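You operate a simulated robot arm through the tools that you are given. There is no shell and no other tool.

The job below is to be done with a simulated robot arm. You get a single attempt, and the scene is never put back.

## Task
Set 5 mm stitches and sew the swatch in the slide plate.
Fine: switch the power on, push the slide in, shut the clamp, press Sew, wait till the run ends, open the clamp; power stays on, slide stays in.

The check looks at the end state, three seconds after you hand in, the way a careful person would. Anything else that was tipped, shoved, dropped, spilled or broken makes it a failure.

## Robot
A 7-joint arm with a two-finger parallel gripper, fixed in place. Base frame: the origin is on the floor under the middle of its stand, x ahead of it, y to its left, z up. Units: mm, rad, N and s.
With the tool pointing down near the work surface it reaches from about 100 to 660 mm from the base axis. Its first joint turns from -1.152 to 1.152 rad. Payload 1.57 kg.
The TCP is the grasp point between the finger pads, 30 mm short of the fingertips. In the tool frame z runs along the fingers and y along their closing line. The gripper opens to 80 mm. The fingers are 17 mm wide and 12 mm thick; the gripper's body (40 by 82 mm) begins 80 mm behind the TCP.
Orientation is that of the tool frame in the base frame, as [roll, pitch, yaw] about the fixed x, y, z axes, in that order (R = Rz(yaw) Ry(pitch) Rx(roll)). With the fingers straight down and closing along the base's y, the tool's x points along the base's -x, its y along +y and its z along -z.

## Interface
- The arm moves only by the tool drive_tool. Its argument "motion" is one flat list of numbers, 7 for each row, row after row: the shift along the tool's x, y, z in units of 300 mm (1.0 is 300 mm), then the turn, a rotation vector about the tool's x, y, z in units of 45 degrees (1.0 is 45 degrees), then the closure, from 0 (fully open) to 1 (shut). In form: [tx, ty, tz, ax, ay, az, claw, tx, ty, tz, ax, ay, az, claw, ...]. A call has 1 to 20 rows; each row is the pose to reach, as a shift and turn from the pose commanded when the call began, along the tool's axes at that moment. A call with a number of a shift or a turn outside -1 to 1 is refused whole. A row lasts 0.2 s, in which the tool goes at most 50 mm and 0.15 rad; a call with a longer step from one row to the next is refused whole, and so is a gripper value outside its range. A pose out of reach is approached as far as the arm can. The call stops where the force on the tool passes 40 N (or 10 N more than at its start, if that is more) or the arm is blocked; 0.2 s more then pass. Each finger travels about 72 mm/s and halts on what it meets, pressing with about 43 N; the grip force reading is that of the motor and also rises with nothing between the fingers. The clock runs only during rows and for 0.2 s after the last one: add rows that repeat a pose to give the fingers time. It gives the time, the measured TCP pose, the force on the tool (base axes), the opening and the grip force at its end, in the units of the frame above (readings bear some noise), with the torque about the TCP (base axes, N m) and any sound that the robot's microphone picked up.
- Cameras (640 x 400 px; columns grow to the right, rows downward): "scene" is fixed at [53, 404.7, 1426.1]; the picture's right is [-0.89, -0.46, 0.00], its down [-0.23, 0.45, -0.86] and it looks along [0.40, -0.76, -0.51] (base axes); focal length 342 px, centre (320, 200). "wrist" rides on the gripper at [72, -7, -122] in the tool frame; the picture's right is [0.09, 1.00, 0.00], its down [-0.84, 0.08, -0.54] and it looks along [-0.54, 0.05, 0.84] (tool axes); focal length 238 px, centre (320, 200). There is no depth. A picture from a camera that has moved, and an enlarged one, comes with that camera's place and axes in the base frame and with its lens. The place of the scene camera against the robot may be out by one fixed shift of up to 25 mm in any direction.
- get_image(camera): a new picture of that camera. It takes no simulated time.
- close_up(camera, box): a new picture of the part [left, top, right, bottom] of that camera's present view, enlarged. It takes no simulated time.
- job_done(): hands the job in; it is judged then, once.

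Places have to be worked out from the pictures, the camera data and where the tool is seen. Open the gripper and draw the arm clear of the work before you hand the job in, unless the task says otherwise.

The tools are called after ">>>" as name(argument=value, ...) on one line, values as JSON. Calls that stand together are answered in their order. drive_tool: Moves the arm, as the interface text tells. Its arguments: {"type":"object","properties":{"motion":{"type":"array","items":{"type":"number"}}},"required":["motion"]} The other tools are called the same way: get_image (camera) takes a picture; close_up (camera, box) takes an enlarged picture of a part of a camera's view; job_done () hands the job in.

At the start:

```text
time_s: 0.0
tcp_pos: [387.3, 10.8, 1196.4]
tool_rot: [3.141, 0.001, 3.14]
wrist_force: [-0.1, -0.3, 0.5]
moment: [0.0, -0.01, 0.01]
width: 79.9
grip_force: 0.1
```

scene: 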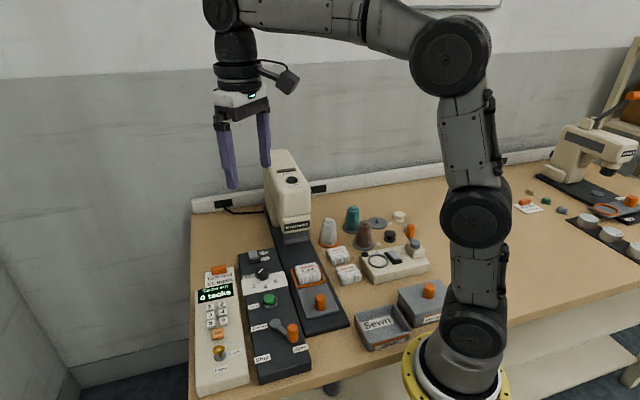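
wrist: 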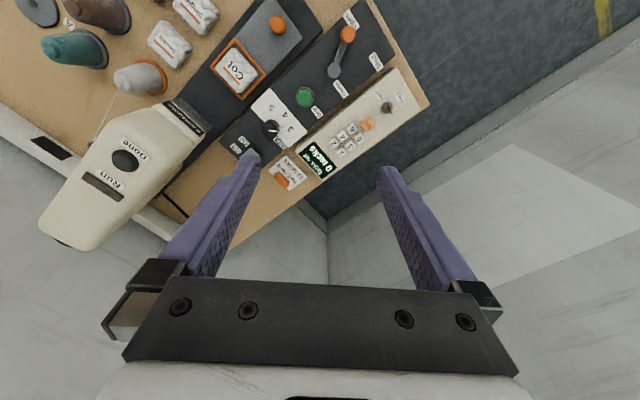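

The scene shows a sewing machine with a control panel, a dial, a green button, a lever and a slide. I'll take enlarged views to read the labels.

>>> close_up(camera="scene", box=[190, 240, 350, 400])

>>> close_up(camera="wrist", box=[200, 0, 430, 200])

>>> close_up(camera="scene", box=[190, 140, 350, 250])

>>> close_up(camera="scene", box=[310, 190, 470, 360])

```text
2.50 times, centred on (270, 320) of scene
camera zoom: at [53.0, 404.7, 1426.1], right [-0.89, -0.46, 0.0], down [-0.23, 0.45, -0.86], along [0.4, -0.76, -0.51], focal length 855 px, centre (445, -100)
```

zoom: 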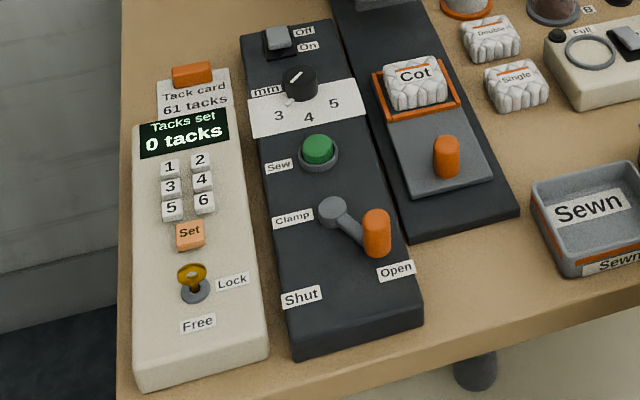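

```text
2.00 times, centred on (315, 100) of wrist
camera zoom: at [315.8, 3.9, 1319.1], right [-0.09, 1.0, 0.0], down [0.84, 0.08, 0.54], along [0.54, 0.05, -0.84], focal length 477 px, centre (330, 400)
```

zoom: 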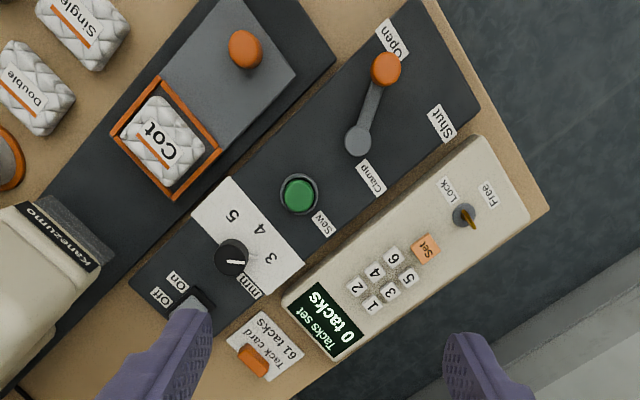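

```text
3.64 times, centred on (270, 195) of scene
camera zoom: at [53.0, 404.7, 1426.1], right [-0.89, -0.46, 0.0], down [-0.23, 0.45, -0.86], along [0.4, -0.76, -0.51], focal length 1243 px, centre (502, 218)
```

zoom: 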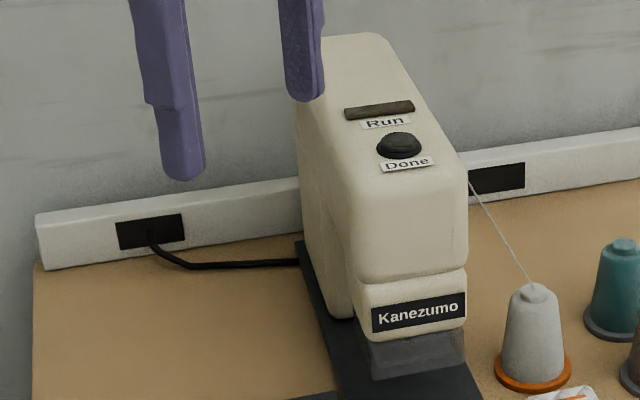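

```text
2.35 times, centred on (390, 275) of scene
camera zoom: at [53.0, 404.7, 1426.1], right [-0.89, -0.46, 0.0], down [-0.23, 0.45, -0.86], along [0.4, -0.76, -0.51], focal length 804 px, centre (155, 24)
```

zoom: 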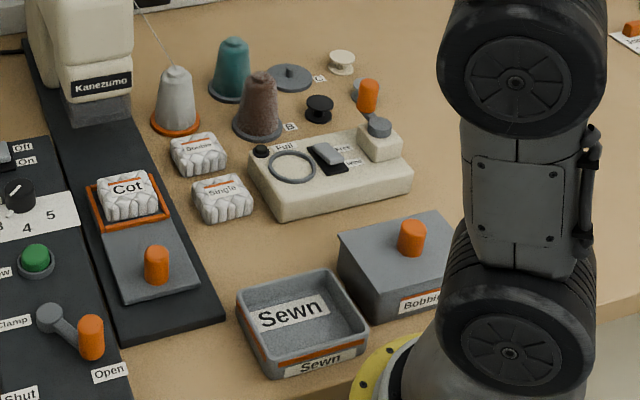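

The panel has a power switch (Off/On), a mm dial with 3/4/5, a green Sew button, and a clamp lever (now at Open). The Cot swatch sits in the slide. I'll lower the tool somewhat so the wrist camera sees the panel closer and I can triangulate positions.

>>> drive_tool(motion=[0.0725, -0.026, 0.12, 0, 0, 0, 0, 0.145, -0.052, 0.24, 0, 0, 0, 0, 0.2175, -0.078, 0.36, 0, 0, 0, 0, 0.29, -0.103, 0.487, 0, 0, 0, 0, 0.29, -0.103, 0.487, 0, 0, 0, 0])

>>> get_image(camera="wrist")

>>> get_image(camera="scene")

```text
time_s: 1.2
tcp_pos: [300.9, -20.4, 1049.7]
tool_rot: [3.14, 0.001, 3.141]
wrist_force: [-0.1, 0.1, -0.2]
moment: [0.02, -0.02, 0.02]
width: 80.1
grip_force: 0.0
```

```text
taken
camera wrist: at [228.4, -27.6, 1171.9], right [-0.09, 1.0, 0.0], down [0.84, 0.08, 0.54], along [0.54, 0.05, -0.84], focal length 238 px, centre (320, 200)
```

wrist: 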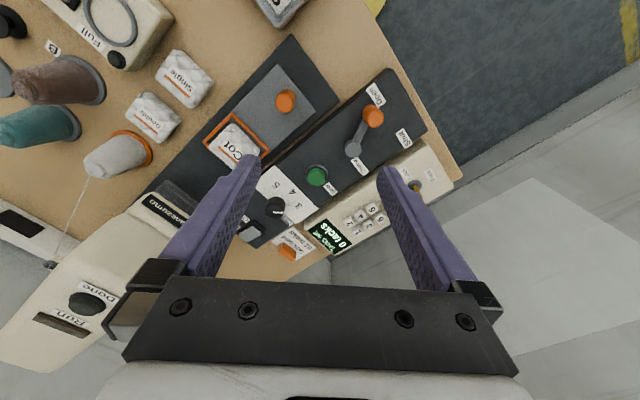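

```text
taken
```

scene: 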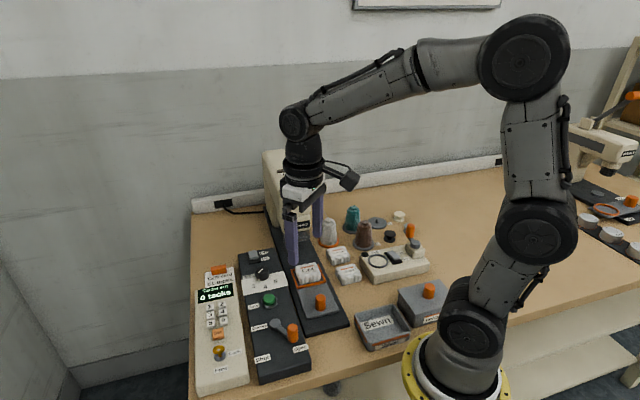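

Sew button triangulates to roughly (396, -18, 840). I'll enlarge the present wrist view for better measurements.

>>> close_up(camera="wrist", box=[200, 140, 328, 260])

>>> close_up(camera="wrist", box=[300, 60, 460, 180])

>>> close_up(camera="wrist", box=[180, 30, 340, 150])

>>> close_up(camera="scene", box=[235, 240, 295, 300])

```text
3.33 times, centred on (264, 200) of wrist
camera zoom: at [228.4, -27.6, 1171.9], right [-0.09, 1.0, 0.0], down [0.84, 0.08, 0.54], along [0.54, 0.05, -0.84], focal length 794 px, centre (507, 200)
```

zoom: 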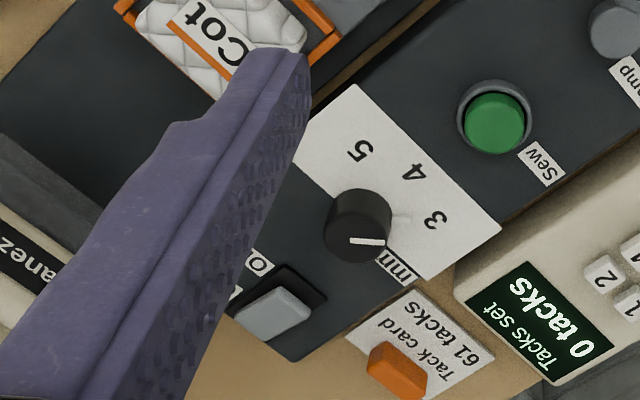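

```text
3.33 times, centred on (380, 120) of wrist
camera zoom: at [228.4, -27.6, 1171.9], right [-0.09, 1.0, 0.0], down [0.84, 0.08, 0.54], along [0.54, 0.05, -0.84], focal length 794 px, centre (120, 467)
```

zoom: 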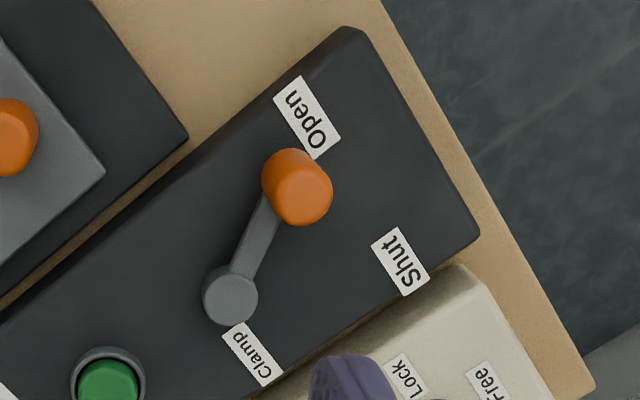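

```text
3.33 times, centred on (260, 90) of wrist
camera zoom: at [228.4, -27.6, 1171.9], right [-0.09, 1.0, 0.0], down [0.84, 0.08, 0.54], along [0.54, 0.05, -0.84], focal length 794 px, centre (520, 567)
```

zoom: 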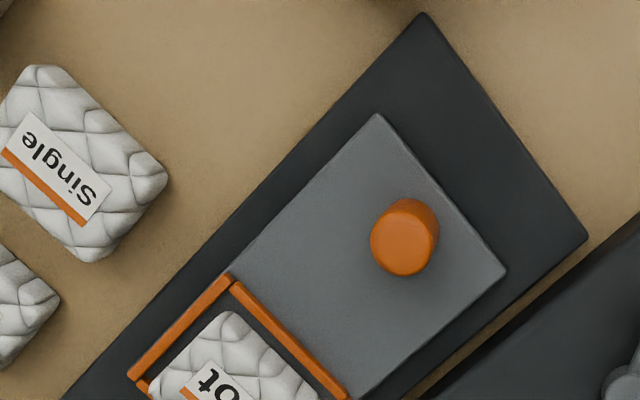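

```text
6.67 times, centred on (265, 270) of scene
camera zoom: at [53.0, 404.7, 1426.1], right [-0.89, -0.46, 0.0], down [-0.23, 0.45, -0.86], along [0.4, -0.76, -0.51], focal length 2280 px, centre (687, -267)
```

zoom: 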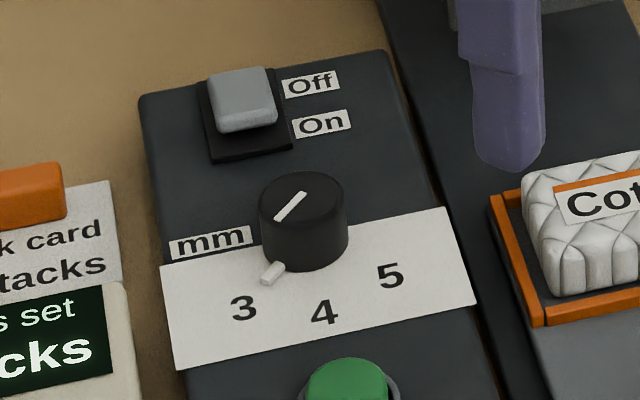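

From the two wrist views, the fixture is rotated 45° in the base frame: the dial is at about (459, -80), the lever pivot at about (348, 31), the slide knob at about (293, -66), and the machine head top is at about z 1027. I'll move above the dial and switch area for a closer look.

>>> drive_tool(motion=[-0.108, -0.033, 0.042, 0, 0, 0, 0, -0.215, -0.066, 0.084, 0, 0, 0, 0, -0.323, -0.1, 0.125, 0, 0, 0, 0, -0.43, -0.133, 0.167, 0, 0, 0, 0, -0.43, -0.133, 0.167, 0, 0, 0, 0])

>>> get_image(camera="wrist")

>>> close_up(camera="wrist", box=[220, 80, 380, 200])

>>> get_image(camera="scene")

```text
time_s: 2.4
tcp_pos: [431.0, -59.9, 1000.6]
tool_rot: [-3.141, -0.001, 3.141]
wrist_force: [1.1, 1.0, -0.2]
moment: [0.01, -0.03, -0.02]
width: 79.9
grip_force: 0.2
```

```text
taken
camera wrist: at [358.9, -66.9, 1123.1], right [-0.09, 1.0, 0.0], down [0.84, 0.08, 0.54], along [0.54, 0.05, -0.84], focal length 238 px, centre (320, 200)
```

wrist: 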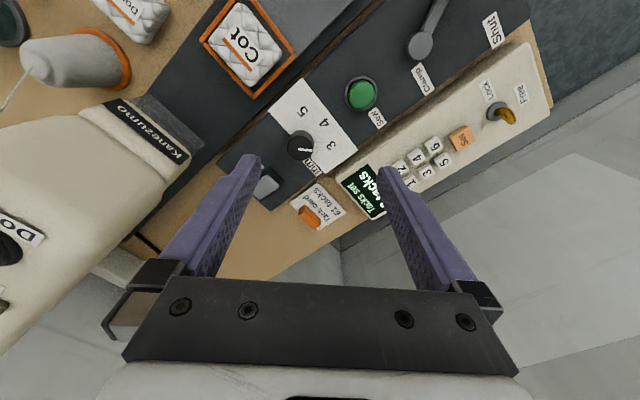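

```text
3.33 times, centred on (300, 140) of wrist
camera zoom: at [358.9, -66.9, 1123.1], right [-0.09, 1.0, 0.0], down [0.84, 0.08, 0.54], along [0.54, 0.05, -0.84], focal length 794 px, centre (387, 400)
```

zoom: 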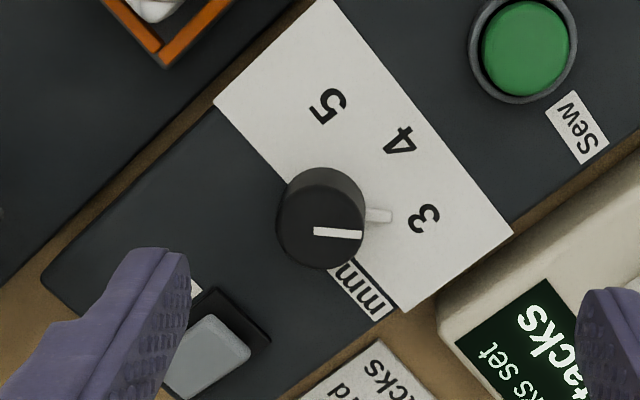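

```text
taken
```

scene: 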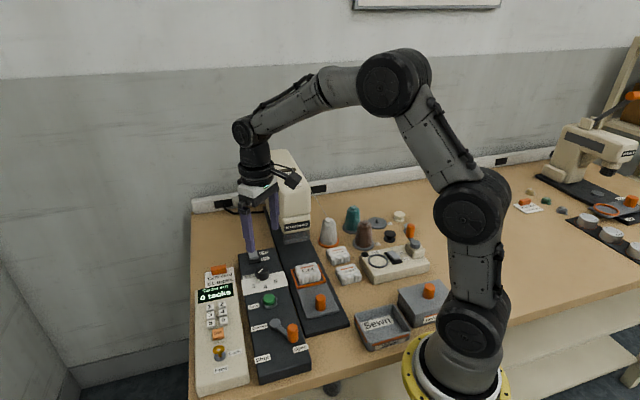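

Labels 3/4/5 compute to about 90°, 135° and 180° around the dial centre near (465, -83), and the pointer is at 3, so the dial needs +90° seen from above. I'll check the power switch closely.

>>> close_up(camera="wrist", box=[230, 140, 330, 230])

>>> close_up(camera="scene", box=[240, 240, 290, 275])

```text
4.44 times, centred on (280, 185) of wrist
camera zoom: at [358.9, -66.9, 1123.1], right [-0.09, 1.0, 0.0], down [0.84, 0.08, 0.54], along [0.54, 0.05, -0.84], focal length 1059 px, centre (498, 267)
```

zoom: 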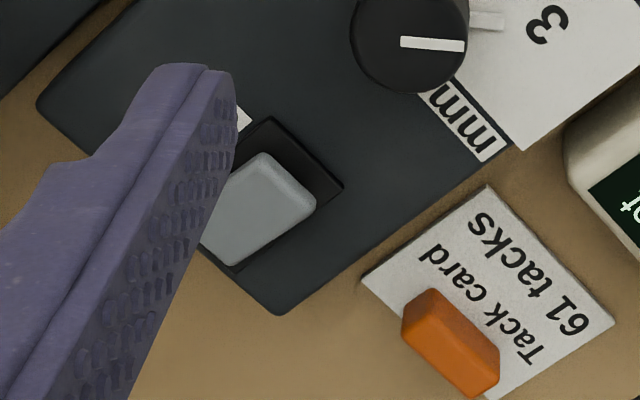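

```text
11.43 times, centred on (265, 258) of scene
camera zoom: at [53.0, 404.7, 1426.1], right [-0.89, -0.46, 0.0], down [-0.23, 0.45, -0.86], along [0.4, -0.76, -0.51], focal length 3908 px, centre (949, -457)
```

zoom: 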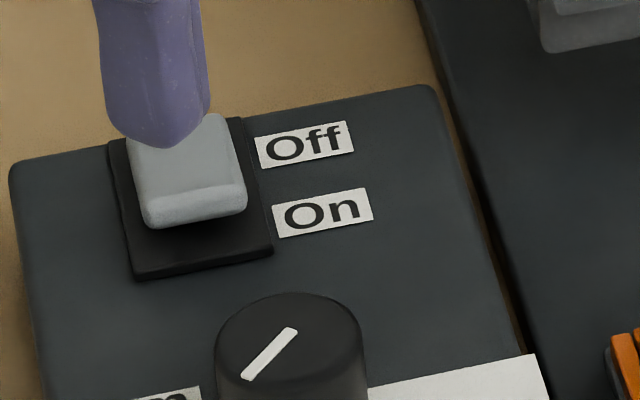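

The switch seems to be a rocker or slider, ambiguous from here. I'll move over the dial while turning the tool -90° (seen from above) so the fingers close along x, clear of the pointer, and the camera sees the switch from another side.

>>> drive_tool(motion=[-0.0187, -0.0127, 0.039, 0, 0, 0.1667, 0, -0.0373, -0.0253, 0.078, 0, 0, 0.3333, 0, -0.056, -0.038, 0.1175, 0, 0, 0.5, 0, -0.0747, -0.0507, 0.157, 0, 0, 0.6667, 0, -0.0933, -0.0633, 0.196, 0, 0, 0.8333, 0, -0.112, -0.076, 0.235, 0, 0, 1.0, 0])

>>> drive_tool(motion=[0, 0, 0, 0, 0, 0.1667, 0, 0, 0, 0, 0, 0, 0.3333, 0, 0, 0, 0, 0, 0, 0.5, 0, 0, 0, 0, 0, 0, 0.6667, 0, 0, 0, 0, 0, 0, 0.8333, 0, 0, 0, 0, 0, 0, 1.0, 0, 0, 0, 0, 0, 0, 1.0, 0])

>>> get_image(camera="wrist")

>>> get_image(camera="scene")

```text
time_s: 3.8
tcp_pos: [464.7, -83.4, 930.6]
tool_rot: [-3.141, 0.0, 2.354]
wrist_force: [-0.1, 0.7, 0.3]
moment: [-0.01, 0.02, -0.02]
width: 80.1
grip_force: 0.0
```

```text
time_s: 5.4
tcp_pos: [464.3, -83.3, 930.1]
tool_rot: [-3.141, 0.001, 1.568]
wrist_force: [0.2, 0.6, -0.4]
moment: [0.01, 0.01, -0.01]
width: 80.0
grip_force: 0.0
```

```text
taken
camera wrist: at [456.7, -11.0, 1052.8], right [1.0, 0.09, 0.0], down [0.08, -0.84, 0.54], along [0.05, -0.54, -0.84], focal length 238 px, centre (320, 200)
```

wrist: 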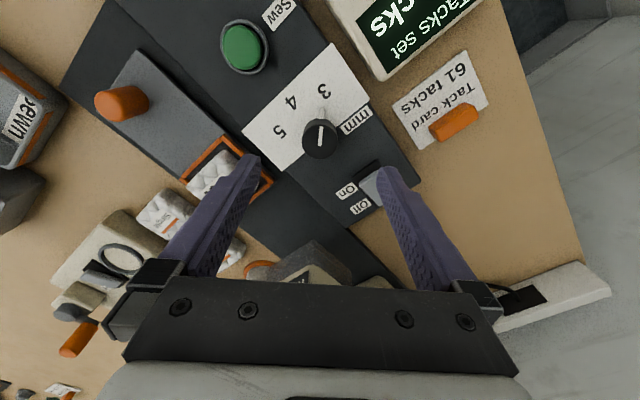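

```text
taken
```

scene: 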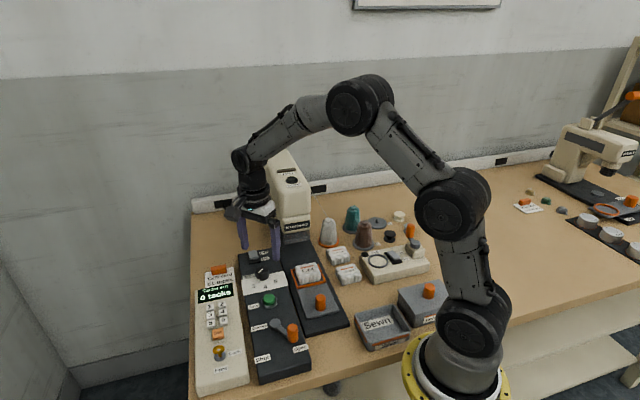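

The tool is above the dial, rotated. Enlarging to check knob alignment and the switch's shape.

>>> close_up(camera="wrist", box=[270, 80, 420, 220])

>>> close_up(camera="scene", box=[235, 235, 295, 290])

```text
2.86 times, centred on (345, 150) of wrist
camera zoom: at [456.7, -11.0, 1052.8], right [1.0, 0.09, 0.0], down [0.08, -0.84, 0.54], along [0.05, -0.54, -0.84], focal length 681 px, centre (249, 343)
```

zoom: 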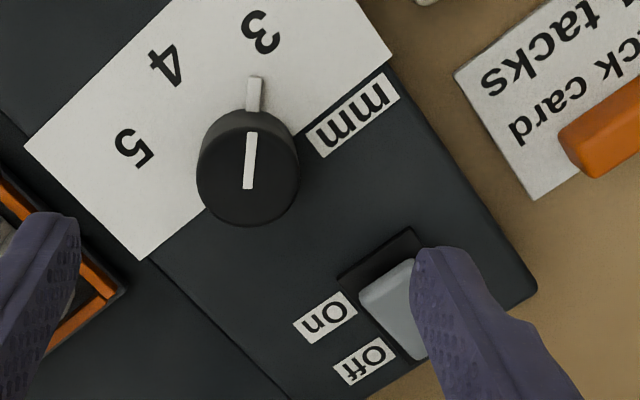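

```text
7.27 times, centred on (265, 262) of scene
camera zoom: at [53.0, 404.7, 1426.1], right [-0.89, -0.46, 0.0], down [-0.23, 0.45, -0.86], along [0.4, -0.76, -0.51], focal length 2487 px, centre (720, -254)
```

zoom: 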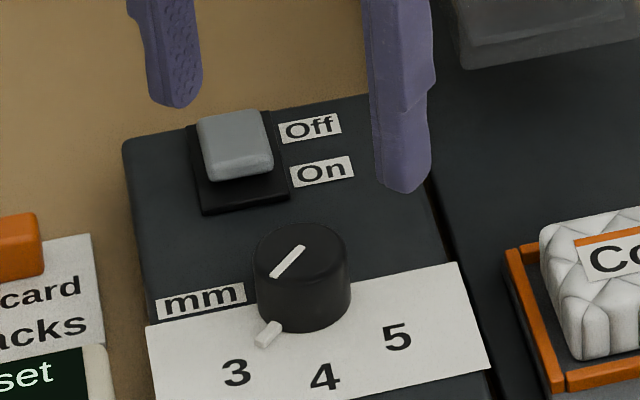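

Triangulating across three views: dial centre ≈ (463, -82), top z ≈ 848, panel surface z ≈ 824. The switch is a rocker with its On end raised (z ≈ 839) near (518, -121). I'll descend around the dial with open fingers.

>>> drive_tool(motion=[0.005, -0.005, 0.05, 0, 0, 0, 0, 0.005, -0.005, 0.1, 0, 0, 0, 0, 0.005, -0.005, 0.15, 0, 0, 0, 0, 0.005, -0.005, 0.19, 0, 0, 0, 0, 0.005, -0.005, 0.215, 0, 0, 0, 0, 0.005, -0.005, 0.23, 0, 0, 0, 0])

>>> get_image(camera="wrist")

>>> close_up(camera="scene", box=[235, 235, 295, 290])

```text
time_s: 6.8
tcp_pos: [462.0, -81.2, 860.7]
tool_rot: [-3.14, 0.001, 1.571]
wrist_force: [-0.4, -0.7, -0.8]
moment: [0.01, 0.0, 0.0]
width: 80.0
grip_force: 0.0
```

```text
taken
camera wrist: at [455.2, -9.9, 982.7], right [1.0, 0.09, 0.0], down [0.08, -0.84, 0.54], along [0.05, -0.54, -0.84], focal length 238 px, centre (320, 200)
```

wrist: 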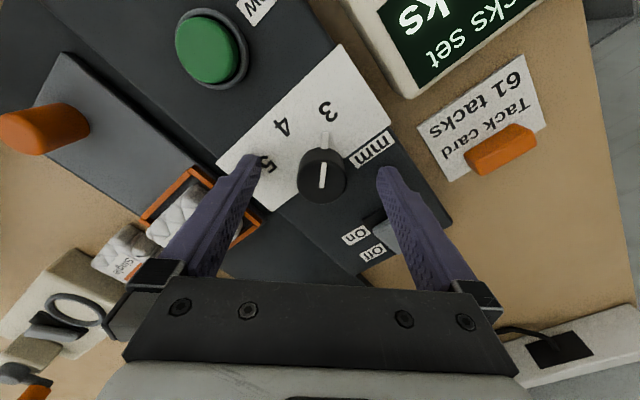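

```text
7.27 times, centred on (265, 262) of scene
camera zoom: at [53.0, 404.7, 1426.1], right [-0.89, -0.46, 0.0], down [-0.23, 0.45, -0.86], along [0.4, -0.76, -0.51], focal length 2487 px, centre (720, -254)
```

zoom: 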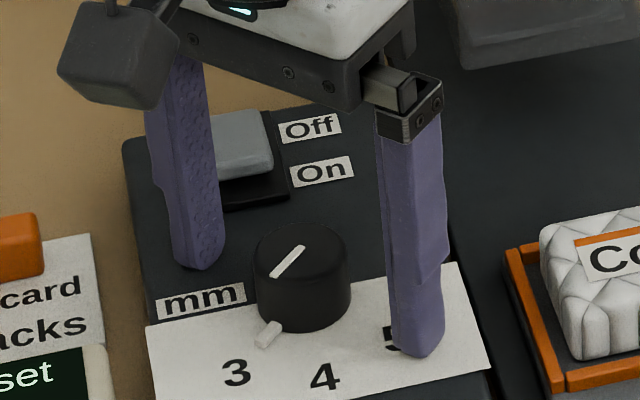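

The fingers straddle the dial. I'll enlarge to verify centring before closing.

>>> close_up(camera="wrist", box=[240, 110, 400, 230])

```text
3.33 times, centred on (320, 170) of wrist
camera zoom: at [455.2, -9.9, 982.7], right [1.0, 0.09, 0.0], down [0.08, -0.84, 0.54], along [0.05, -0.54, -0.84], focal length 794 px, centre (320, 300)
```

zoom: 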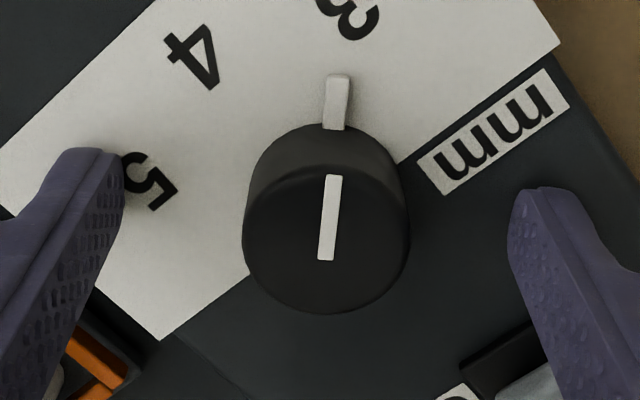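

Dial centre reads (462.8, -81.9), within 1 mm of the TCP. I'll close the fingers on it.

>>> drive_tool(motion=[0, 0, 0, 0, 0, 0, 0.5, 0, 0, 0, 0, 0, 0, 0.7, 0, 0, 0, 0, 0, 0, 0.75, 0, 0, 0, 0, 0, 0, 0.75])

>>> close_up(camera="wrist", box=[240, 110, 400, 230])

```text
time_s: 7.8
tcp_pos: [463.7, -80.6, 860.2]
tool_rot: [3.141, -0.001, 1.571]
wrist_force: [8.4, -0.1, -4.3]
moment: [-0.01, -0.35, 0.02]
width: 31.2
grip_force: 39.9
```

```text
3.33 times, centred on (320, 170) of wrist
camera zoom: at [455.9, -9.9, 983.2], right [1.0, 0.09, 0.0], down [0.08, -0.84, 0.54], along [0.05, -0.54, -0.84], focal length 794 px, centre (320, 300)
```

zoom: 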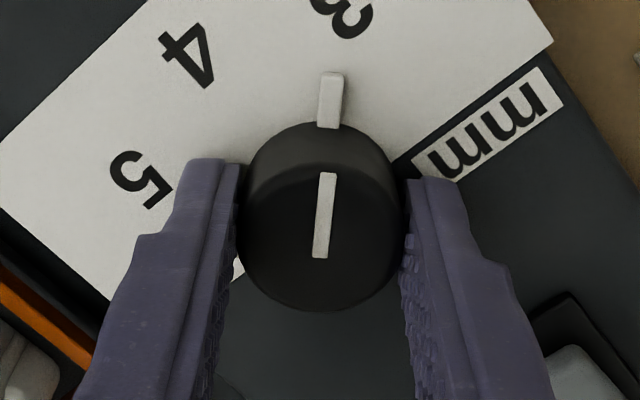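

The dial is gripped (width 31.2, light sideways load). I'll turn it +45° seen from above (tool az negative), correcting the small centring offset.

>>> drive_tool(motion=[-0.002, 0.003, 0, 0, 0, 0, 0.75, -0.002, 0.003, 0, 0, 0, -0.125, 0.75, -0.002, 0.003, 0, 0, 0, -0.25, 0.75, -0.002, 0.003, 0, 0, 0, -0.375, 0.75, -0.002, 0.003, 0, 0, 0, -0.5, 0.75, -0.002, 0.003, 0, 0, 0, -0.625, 0.75, -0.002, 0.003, 0, 0, 0, -0.75, 0.75, -0.002, 0.003, 0, 0, 0, -0.875, 0.75, -0.002, 0.003, 0, 0, 0, -1.0, 0.75])

>>> close_up(camera="wrist", box=[240, 110, 400, 230])

>>> close_up(camera="scene", box=[235, 235, 295, 290])

```text
time_s: 9.8
tcp_pos: [463.4, -81.7, 861.4]
tool_rot: [3.139, -0.001, 2.359]
wrist_force: [10.5, 6.9, -4.8]
moment: [0.71, -0.07, -0.04]
width: 31.3
grip_force: 40.7
```

```text
3.33 times, centred on (320, 170) of wrist
camera zoom: at [407.6, -35.7, 983.2], right [0.64, 0.77, 0.0], down [0.65, -0.54, 0.54], along [0.42, -0.35, -0.84], focal length 794 px, centre (320, 300)
```

zoom: 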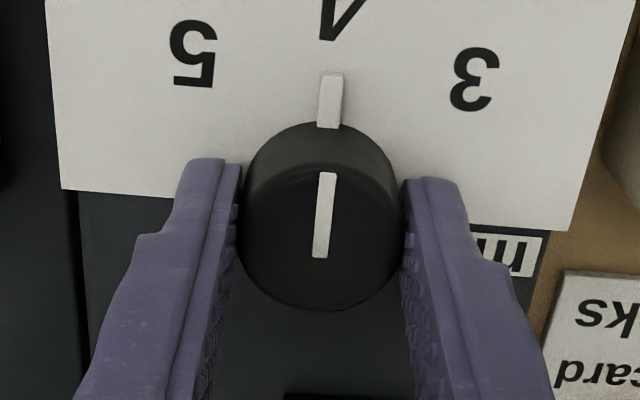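

```text
7.27 times, centred on (265, 262) of scene
camera zoom: at [53.3, 404.8, 1426.1], right [-0.89, -0.46, 0.0], down [-0.23, 0.45, -0.86], along [0.4, -0.76, -0.51], focal length 2487 px, centre (720, -254)
```

zoom: 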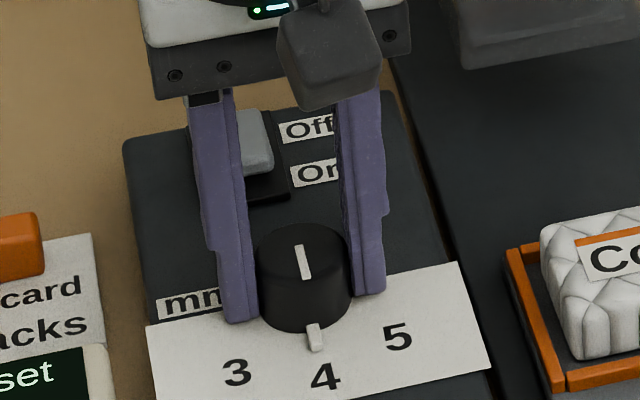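

The dial now points exactly at 4. Continuing another +45° to reach 5.

>>> drive_tool(motion=[0, 0.003, 0, 0, 0, -0.125, 0.75, 0, 0.003, 0, 0, 0, -0.25, 0.75, 0, 0.003, 0, 0, 0, -0.375, 0.75, 0, 0.003, 0, 0, 0, -0.5, 0.75, 0, 0.003, 0, 0, 0, -0.625, 0.75, 0, 0.003, 0, 0, 0, -0.75, 0.75, 0, 0.003, 0, 0, 0, -0.875, 0.75, 0, 0.003, 0, 0, 0, -1.0, 0.75, 0, 0.003, 0, 0, 0, -1.0, 0.75])

>>> close_up(camera="wrist", box=[240, 110, 400, 230])

>>> close_up(camera="scene", box=[235, 235, 295, 290])

```text
time_s: 11.8
tcp_pos: [463.6, -81.3, 861.5]
tool_rot: [-3.141, 0.001, -3.14]
wrist_force: [10.4, 7.0, -6.6]
moment: [0.24, 0.26, -0.05]
width: 31.5
grip_force: 39.9
```

```text
3.33 times, centred on (320, 170) of wrist
camera zoom: at [391.6, -88.0, 983.3], right [-0.09, 1.0, 0.0], down [0.84, 0.08, 0.54], along [0.54, 0.05, -0.84], focal length 794 px, centre (320, 300)
```

zoom: 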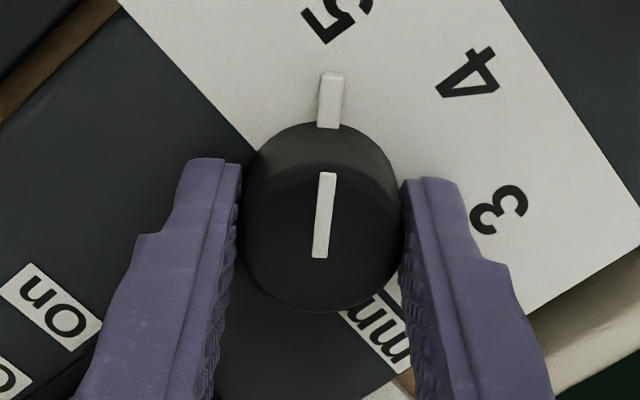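

```text
7.27 times, centred on (265, 262) of scene
camera zoom: at [53.4, 404.8, 1426.1], right [-0.89, -0.46, 0.0], down [-0.23, 0.45, -0.86], along [0.4, -0.76, -0.51], focal length 2487 px, centre (720, -254)
```

zoom: 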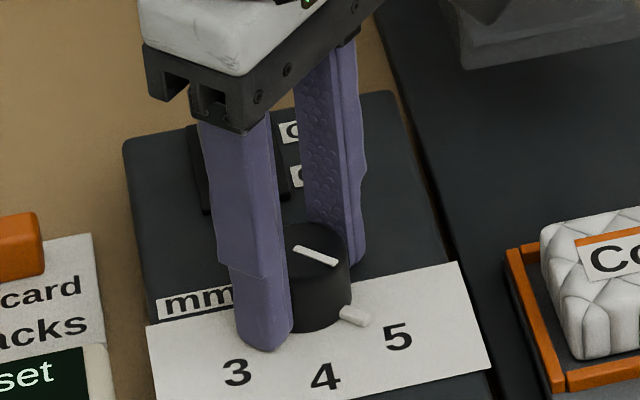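

The pointer now lines up with 5. I'll release the dial and lift straight up.

>>> drive_tool(motion=[0, 0, 0, 0, 0, 0, 0.35, 0, 0, 0, 0, 0, 0, 0.35, 0, 0, 0, 0, 0, 0, 0.35, 0, 0, -0.08, 0, 0, 0, 0.35, 0, 0, -0.16, 0, 0, 0, 0.35, 0, 0, -0.3, 0, 0, 0, 0.35, 0, 0, -0.4, 0, 0, 0, 0.35])

>>> get_image(camera="wrist")

>>> close_up(camera="scene", box=[235, 235, 295, 290])

```text
time_s: 13.4
tcp_pos: [462.9, -81.8, 982.8]
tool_rot: [3.141, -0.001, -3.141]
wrist_force: [0.5, 0.9, -0.4]
moment: [0.0, -0.01, 0.01]
width: 51.9
grip_force: 0.1
```

```text
taken
camera wrist: at [391.0, -88.2, 1104.1], right [-0.09, 1.0, 0.0], down [0.84, 0.08, 0.54], along [0.54, 0.05, -0.84], focal length 238 px, centre (320, 200)
```

wrist: 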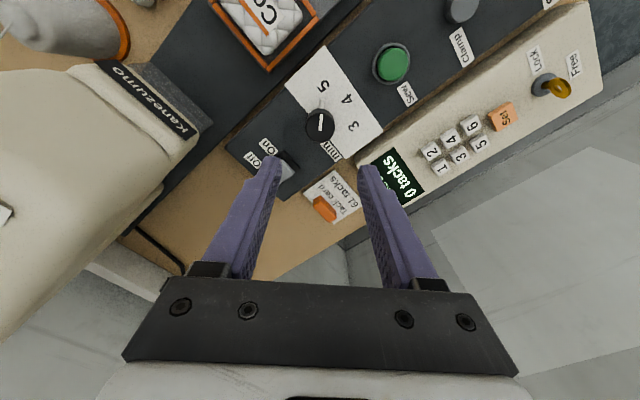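

```text
7.27 times, centred on (265, 262) of scene
camera zoom: at [53.0, 404.7, 1426.1], right [-0.89, -0.46, 0.0], down [-0.23, 0.45, -0.86], along [0.4, -0.76, -0.51], focal length 2487 px, centre (720, -254)
```

zoom: 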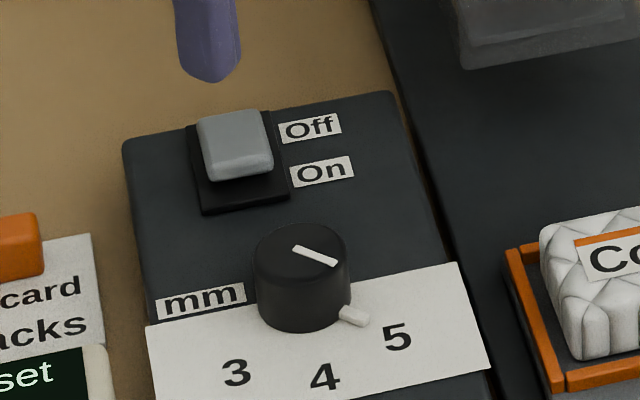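

The dial shows 5. I'll enlarge the wrist view to confirm the pointer angle and look at the rocker.

>>> close_up(camera="wrist", box=[250, 60, 390, 180])

```text
3.33 times, centred on (320, 120) of wrist
camera zoom: at [391.0, -88.2, 1104.1], right [-0.09, 1.0, 0.0], down [0.84, 0.08, 0.54], along [0.54, 0.05, -0.84], focal length 794 px, centre (320, 467)
```

zoom: 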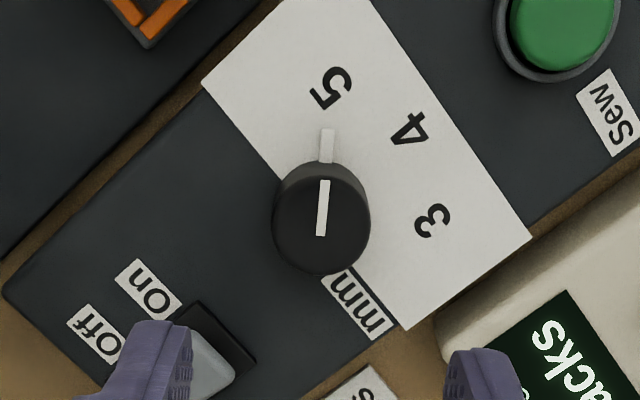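

Dial confirmed at 5. Next I'll close the fingers and move above the raised On end of the rocker (≈ (519, -120)), turning 45° so the fingertip pair lies across the rocker.

>>> drive_tool(motion=[-0.023, -0.016, 0, 0, 0, 0.125, 0.6, -0.047, -0.032, 0, 0, 0, 0.25, 0.8, -0.07, -0.048, 0.03, 0, 0, 0.375, 1.0, -0.094, -0.064, 0.07, 0, 0, 0.5, 1.0, -0.117, -0.08, 0.12, 0, 0, 0.625, 1.0, -0.14, -0.096, 0.18, 0, 0, 0.75, 1.0, -0.164, -0.112, 0.24, 0, 0, 0.875, 1.0, -0.187, -0.128, 0.309, 0, 0, 1.0, 1.0, -0.187, -0.128, 0.309, 0, 0, 1.0, 1.0])

>>> get_image(camera="wrist")

>>> close_up(camera="scene", box=[225, 215, 305, 285])

```text
time_s: 15.4
tcp_pos: [519.4, -120.6, 887.9]
tool_rot: [3.141, 0.002, 2.355]
wrist_force: [0.2, -0.8, -0.1]
moment: [0.0, 0.02, -0.04]
width: 0.1
grip_force: 21.1
```

```text
taken
camera wrist: at [463.9, -74.0, 1010.5], right [0.64, 0.77, 0.0], down [0.65, -0.54, 0.54], along [0.42, -0.35, -0.84], focal length 238 px, centre (320, 200)
```

wrist: 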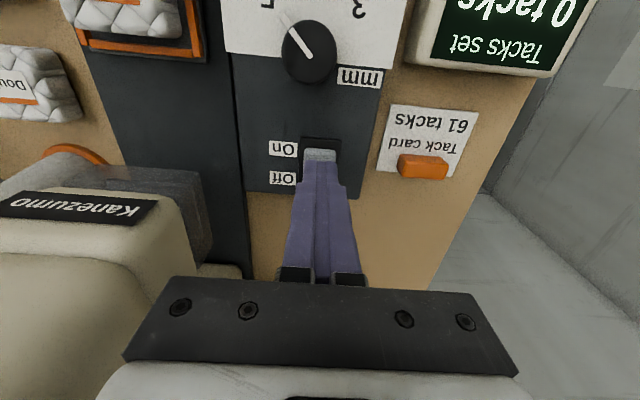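

```text
5.71 times, centred on (265, 250) of scene
camera zoom: at [53.0, 404.7, 1426.1], right [-0.89, -0.46, 0.0], down [-0.23, 0.45, -0.86], along [0.4, -0.76, -0.51], focal length 1954 px, centre (634, -86)
```

zoom: 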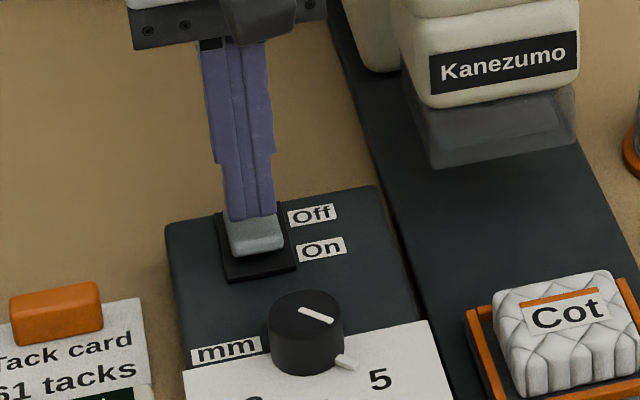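

The closed fingertips are above the rocker. I'll zoom in to see how they line up with its On end.

>>> close_up(camera="wrist", box=[260, 110, 380, 210])

```text
4.00 times, centred on (320, 160) of wrist
camera zoom: at [463.9, -74.0, 1010.5], right [0.64, 0.77, 0.0], down [0.65, -0.54, 0.54], along [0.42, -0.35, -0.84], focal length 953 px, centre (320, 360)
```

zoom: 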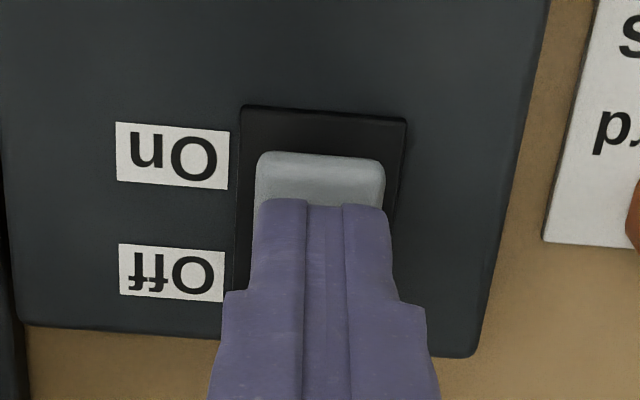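

The tip sits over the front part of the rocker. I'll shift 4 mm further toward the On end and press down slowly, watching the force and listening for a click.

>>> drive_tool(motion=[0.0133, 0, 0.02, 0, 0, 0, 1.0, 0.0133, 0, 0.045, 0, 0, 0, 1.0, 0.0133, 0, 0.06, 0, 0, 0, 1.0, 0.0133, 0, 0.068, 0, 0, 0, 1.0, 0.0133, 0, 0.076, 0, 0, 0, 1.0, 0.0133, 0, 0.084, 0, 0, 0, 1.0])

>>> close_up(camera="wrist", box=[260, 110, 380, 210])

>>> close_up(camera="scene", box=[235, 235, 295, 290])

```text
time_s: 16.6
tcp_pos: [517.5, -117.2, 873.1]
tool_rot: [3.14, 0.004, 2.355]
wrist_force: [-2.4, 1.5, 3.8]
moment: [-0.01, 0.04, 0.0]
width: 0.0
grip_force: 21.8
stopped in row 5: the force on the tool passed its limit at 44 N (the readings are from after the stop); the commanded pose is now the measured one
```

```text
4.00 times, centred on (320, 160) of wrist
camera zoom: at [461.4, -71.0, 994.8], right [0.64, 0.77, 0.0], down [0.64, -0.54, 0.55], along [0.42, -0.35, -0.84], focal length 953 px, centre (320, 360)
```

zoom: 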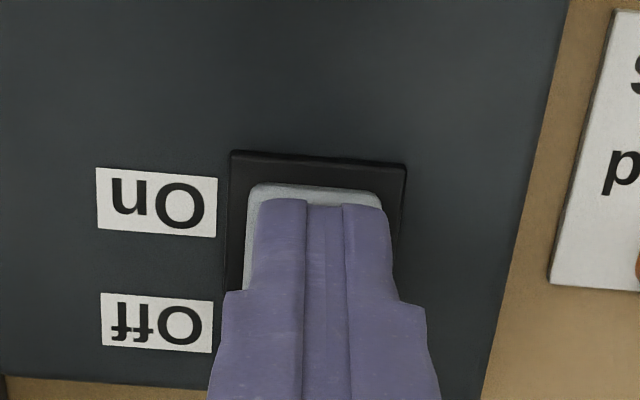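

```text
7.27 times, centred on (265, 262) of scene
camera zoom: at [52.9, 404.7, 1426.1], right [-0.89, -0.46, 0.0], down [-0.23, 0.45, -0.86], along [0.4, -0.76, -0.51], focal length 2487 px, centre (720, -254)
```

zoom: 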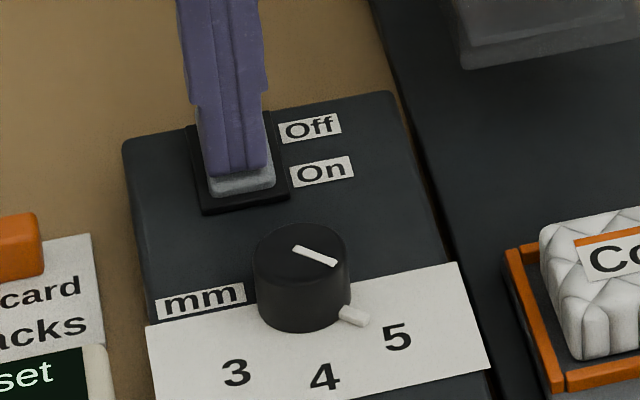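

Contact at tip z ≈ 843 with a 44 N stop, and the cap looks lower at its front. I'll lift and inspect whether the rocker flipped.

>>> drive_tool(motion=[0, 0, -0.05, 0, 0, 0, 1.0, 0.05, 0, -0.15, 0, 0, 0, 1.0, 0.1, 0, -0.25, 0, 0, 0, 1.0, 0.1, 0, -0.25, 0, 0, 0, 1.0])

>>> close_up(camera="scene", box=[235, 235, 295, 290])

>>> get_image(camera="wrist")

>>> get_image(camera="scene")

```text
time_s: 17.6
tcp_pos: [496.3, -97.8, 947.6]
tool_rot: [3.139, 0.001, 2.358]
wrist_force: [-0.4, -1.0, -0.3]
moment: [0.0, -0.01, -0.01]
width: 0.0
grip_force: 21.2
```

```text
7.27 times, centred on (265, 262) of scene
camera zoom: at [53.0, 404.7, 1426.1], right [-0.89, -0.46, 0.0], down [-0.23, 0.45, -0.86], along [0.4, -0.76, -0.51], focal length 2487 px, centre (720, -254)
```

zoom: 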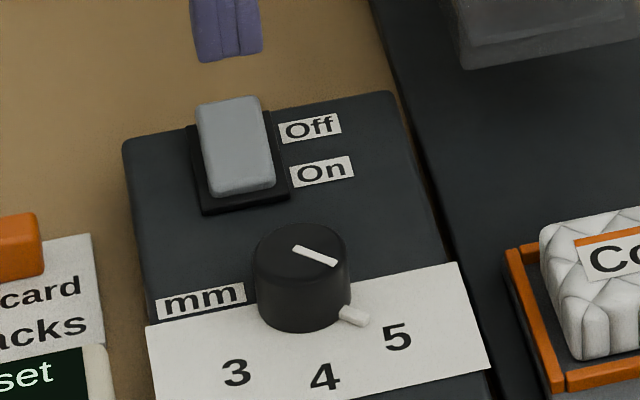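

```text
taken
camera wrist: at [439.2, -49.3, 1069.4], right [0.64, 0.77, 0.0], down [0.65, -0.54, 0.54], along [0.42, -0.35, -0.84], focal length 238 px, centre (320, 200)
```

wrist: 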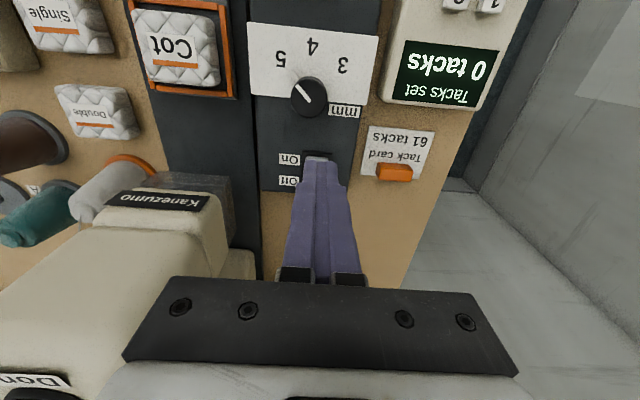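

```text
taken
```

scene: 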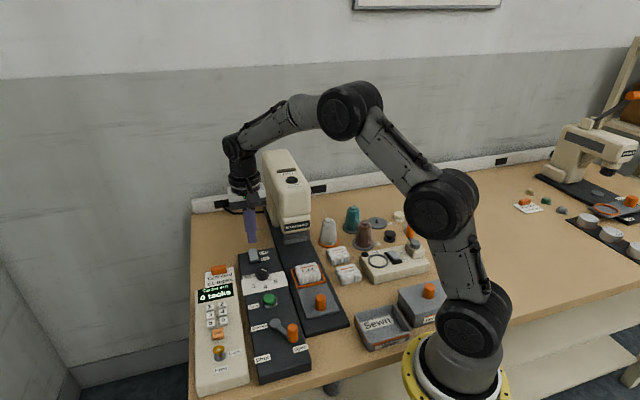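

The rocker has flipped: its On end is now down and the Off end raised. Next the slide: I'll move over it to measure its orange handle.

>>> drive_tool(motion=[0.1, -0.06, -0.01, 0, 0, 0, 0.8, 0.21, -0.13, -0.02, 0, 0, 0, 0.5, 0.32, -0.2, -0.03, 0, 0, 0, 0.2, 0.43, -0.27, -0.04, 0, 0, 0, 0, 0.54, -0.34, -0.04, 0, 0, 0, 0, 0.633, -0.407, -0.04, 0, 0, 0, 0, 0.633, -0.407, -0.04, 0, 0, 0, 0])

>>> get_image(camera="wrist")

>>> close_up(camera="scene", box=[270, 240, 360, 340])

```text
time_s: 19.1
tcp_pos: [275.7, -49.2, 958.8]
tool_rot: [3.139, 0.003, 2.356]
wrist_force: [0.3, 1.3, -0.5]
moment: [0.0, 0.0, 0.0]
width: 80.1
grip_force: 0.1
```

```text
taken
camera wrist: at [219.6, -2.2, 1081.0], right [0.64, 0.77, 0.0], down [0.65, -0.54, 0.54], along [0.42, -0.35, -0.84], focal length 238 px, centre (320, 200)
```

wrist: 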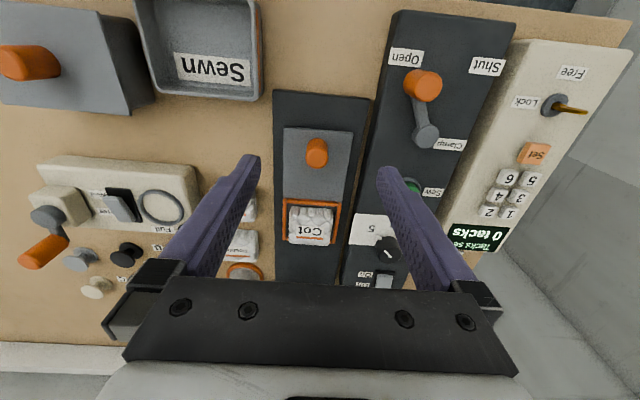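

```text
4.00 times, centred on (315, 290) of scene
camera zoom: at [53.0, 404.7, 1426.1], right [-0.89, -0.46, 0.0], down [-0.23, 0.45, -0.86], along [0.4, -0.76, -0.51], focal length 1368 px, centre (340, -160)
```

zoom: 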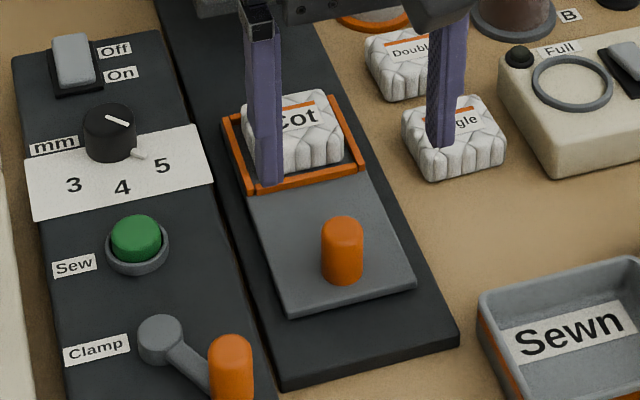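

A clear view of the slide, lever and panel. Enlarging for measurements of the slide handle and clamp lever.

>>> close_up(camera="wrist", box=[260, 80, 380, 180])

>>> close_up(camera="wrist", box=[370, 30, 530, 180])

```text
4.00 times, centred on (320, 130) of wrist
camera zoom: at [219.6, -2.2, 1081.0], right [0.64, 0.77, 0.0], down [0.65, -0.54, 0.54], along [0.42, -0.35, -0.84], focal length 953 px, centre (320, 480)
```

zoom: 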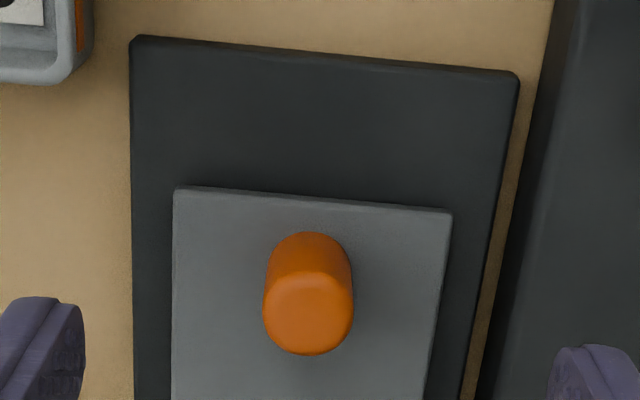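

```text
2.67 times, centred on (450, 105) of wrist
camera zoom: at [219.6, -2.2, 1081.0], right [0.64, 0.77, 0.0], down [0.65, -0.54, 0.54], along [0.42, -0.35, -0.84], focal length 636 px, centre (-27, 453)
```

zoom: 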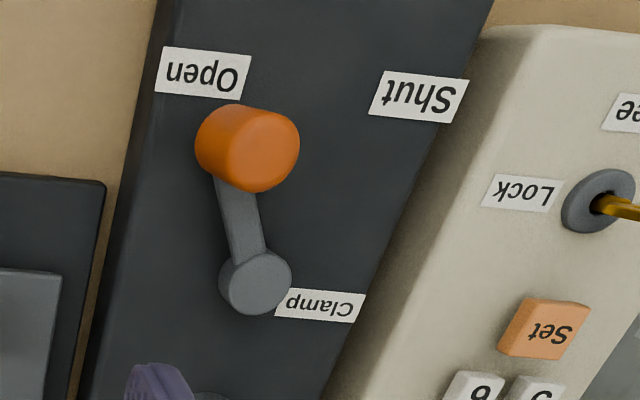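

The slide handle measures u≈253.6, v≈159 (base ≈ (292, -67)), top z ≈ 849, about 24 mm across, with plate top z ≈ 808. I'll position the fingers just above it, opening narrowed to ~48 mm.

>>> drive_tool(motion=[-0.0793, -0.0037, 0.0, 0, 0, 0, 0.2, -0.0793, -0.0037, 0.08, 0, 0, 0, 0.4, -0.0793, -0.0037, 0.16, 0, 0, 0, 0.4, -0.0793, -0.0037, 0.225, 0, 0, 0, 0.4, -0.0793, -0.0037, 0.225, 0, 0, 0, 0.4])

>>> get_image(camera="wrist")

>>> close_up(camera="wrist", box=[260, 110, 380, 210])

```text
time_s: 20.4
tcp_pos: [292.7, -65.6, 891.6]
tool_rot: [3.141, 0.005, 2.356]
wrist_force: [0.3, -0.5, 0.7]
moment: [-0.03, -0.02, 0.02]
width: 48.0
grip_force: 0.1
```

```text
taken
camera wrist: at [236.3, -19.3, 1012.7], right [0.64, 0.77, 0.0], down [0.64, -0.54, 0.54], along [0.42, -0.35, -0.84], focal length 238 px, centre (320, 200)
```

wrist: 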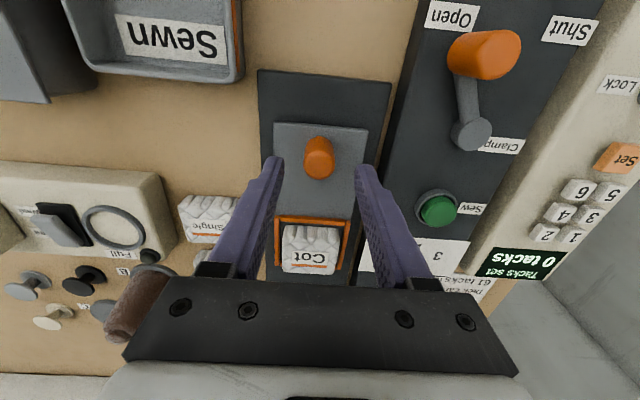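

```text
4.00 times, centred on (320, 160) of wrist
camera zoom: at [236.3, -19.3, 1012.7], right [0.64, 0.77, 0.0], down [0.64, -0.54, 0.54], along [0.42, -0.35, -0.84], focal length 953 px, centre (320, 360)
```

zoom: 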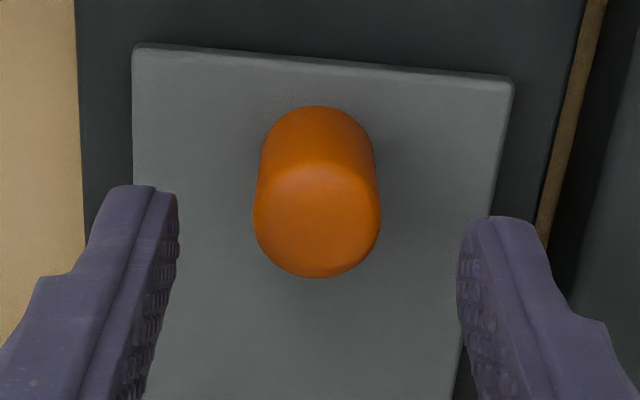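

Handle is at u 253.9, v 159.4 versus TCP 253.4, 160.6. I'll descend 43 mm with a 1 mm correction, then close on it.

>>> drive_tool(motion=[-0.0015, -0.0035, 0.05, 0, 0, 0, 0.4, -0.0015, -0.0035, 0.1, 0, 0, 0, 0.4, -0.0015, -0.0035, 0.143, 0, 0, 0, 0.4, -0.0015, -0.0035, 0.143, 0, 0, 0, 0.6, -0.0015, -0.0035, 0.143, 0, 0, 0, 0.8, -0.0015, -0.0035, 0.143, 0, 0, 0, 0.8])

>>> close_up(camera="wrist", box=[240, 90, 400, 230])

>>> get_image(camera="scene")

```text
time_s: 21.2
tcp_pos: [293.5, -67.2, 850.9]
tool_rot: [3.138, 0.009, 2.355]
wrist_force: [-0.4, 0.9, 3.0]
moment: [-0.02, 0.05, 0.0]
width: 31.6
grip_force: 0.0
stopped in row 4: the force on the tool passed its limit at 48 N (the readings are from after the stop); the commanded pose is now the measured one
```

```text
2.86 times, centred on (320, 160) of wrist
camera zoom: at [237.2, -21.4, 972.8], right [0.64, 0.77, 0.0], down [0.64, -0.53, 0.55], along [0.42, -0.35, -0.84], focal length 681 px, centre (320, 314)
```

zoom: 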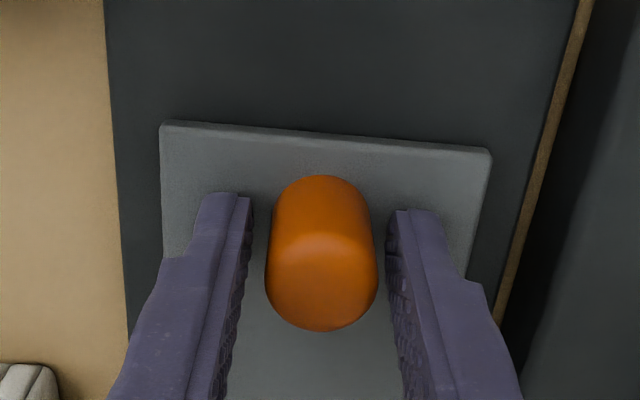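

```text
taken
```

scene: 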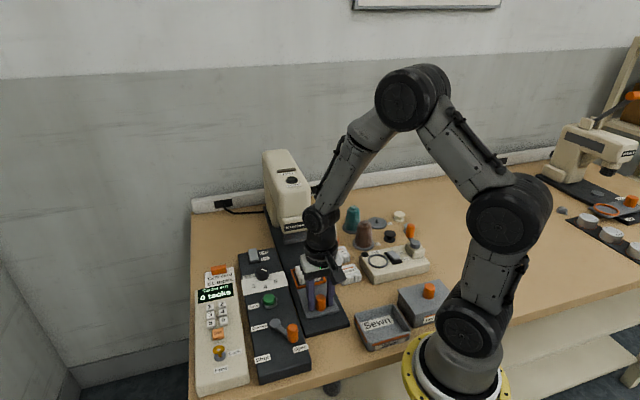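

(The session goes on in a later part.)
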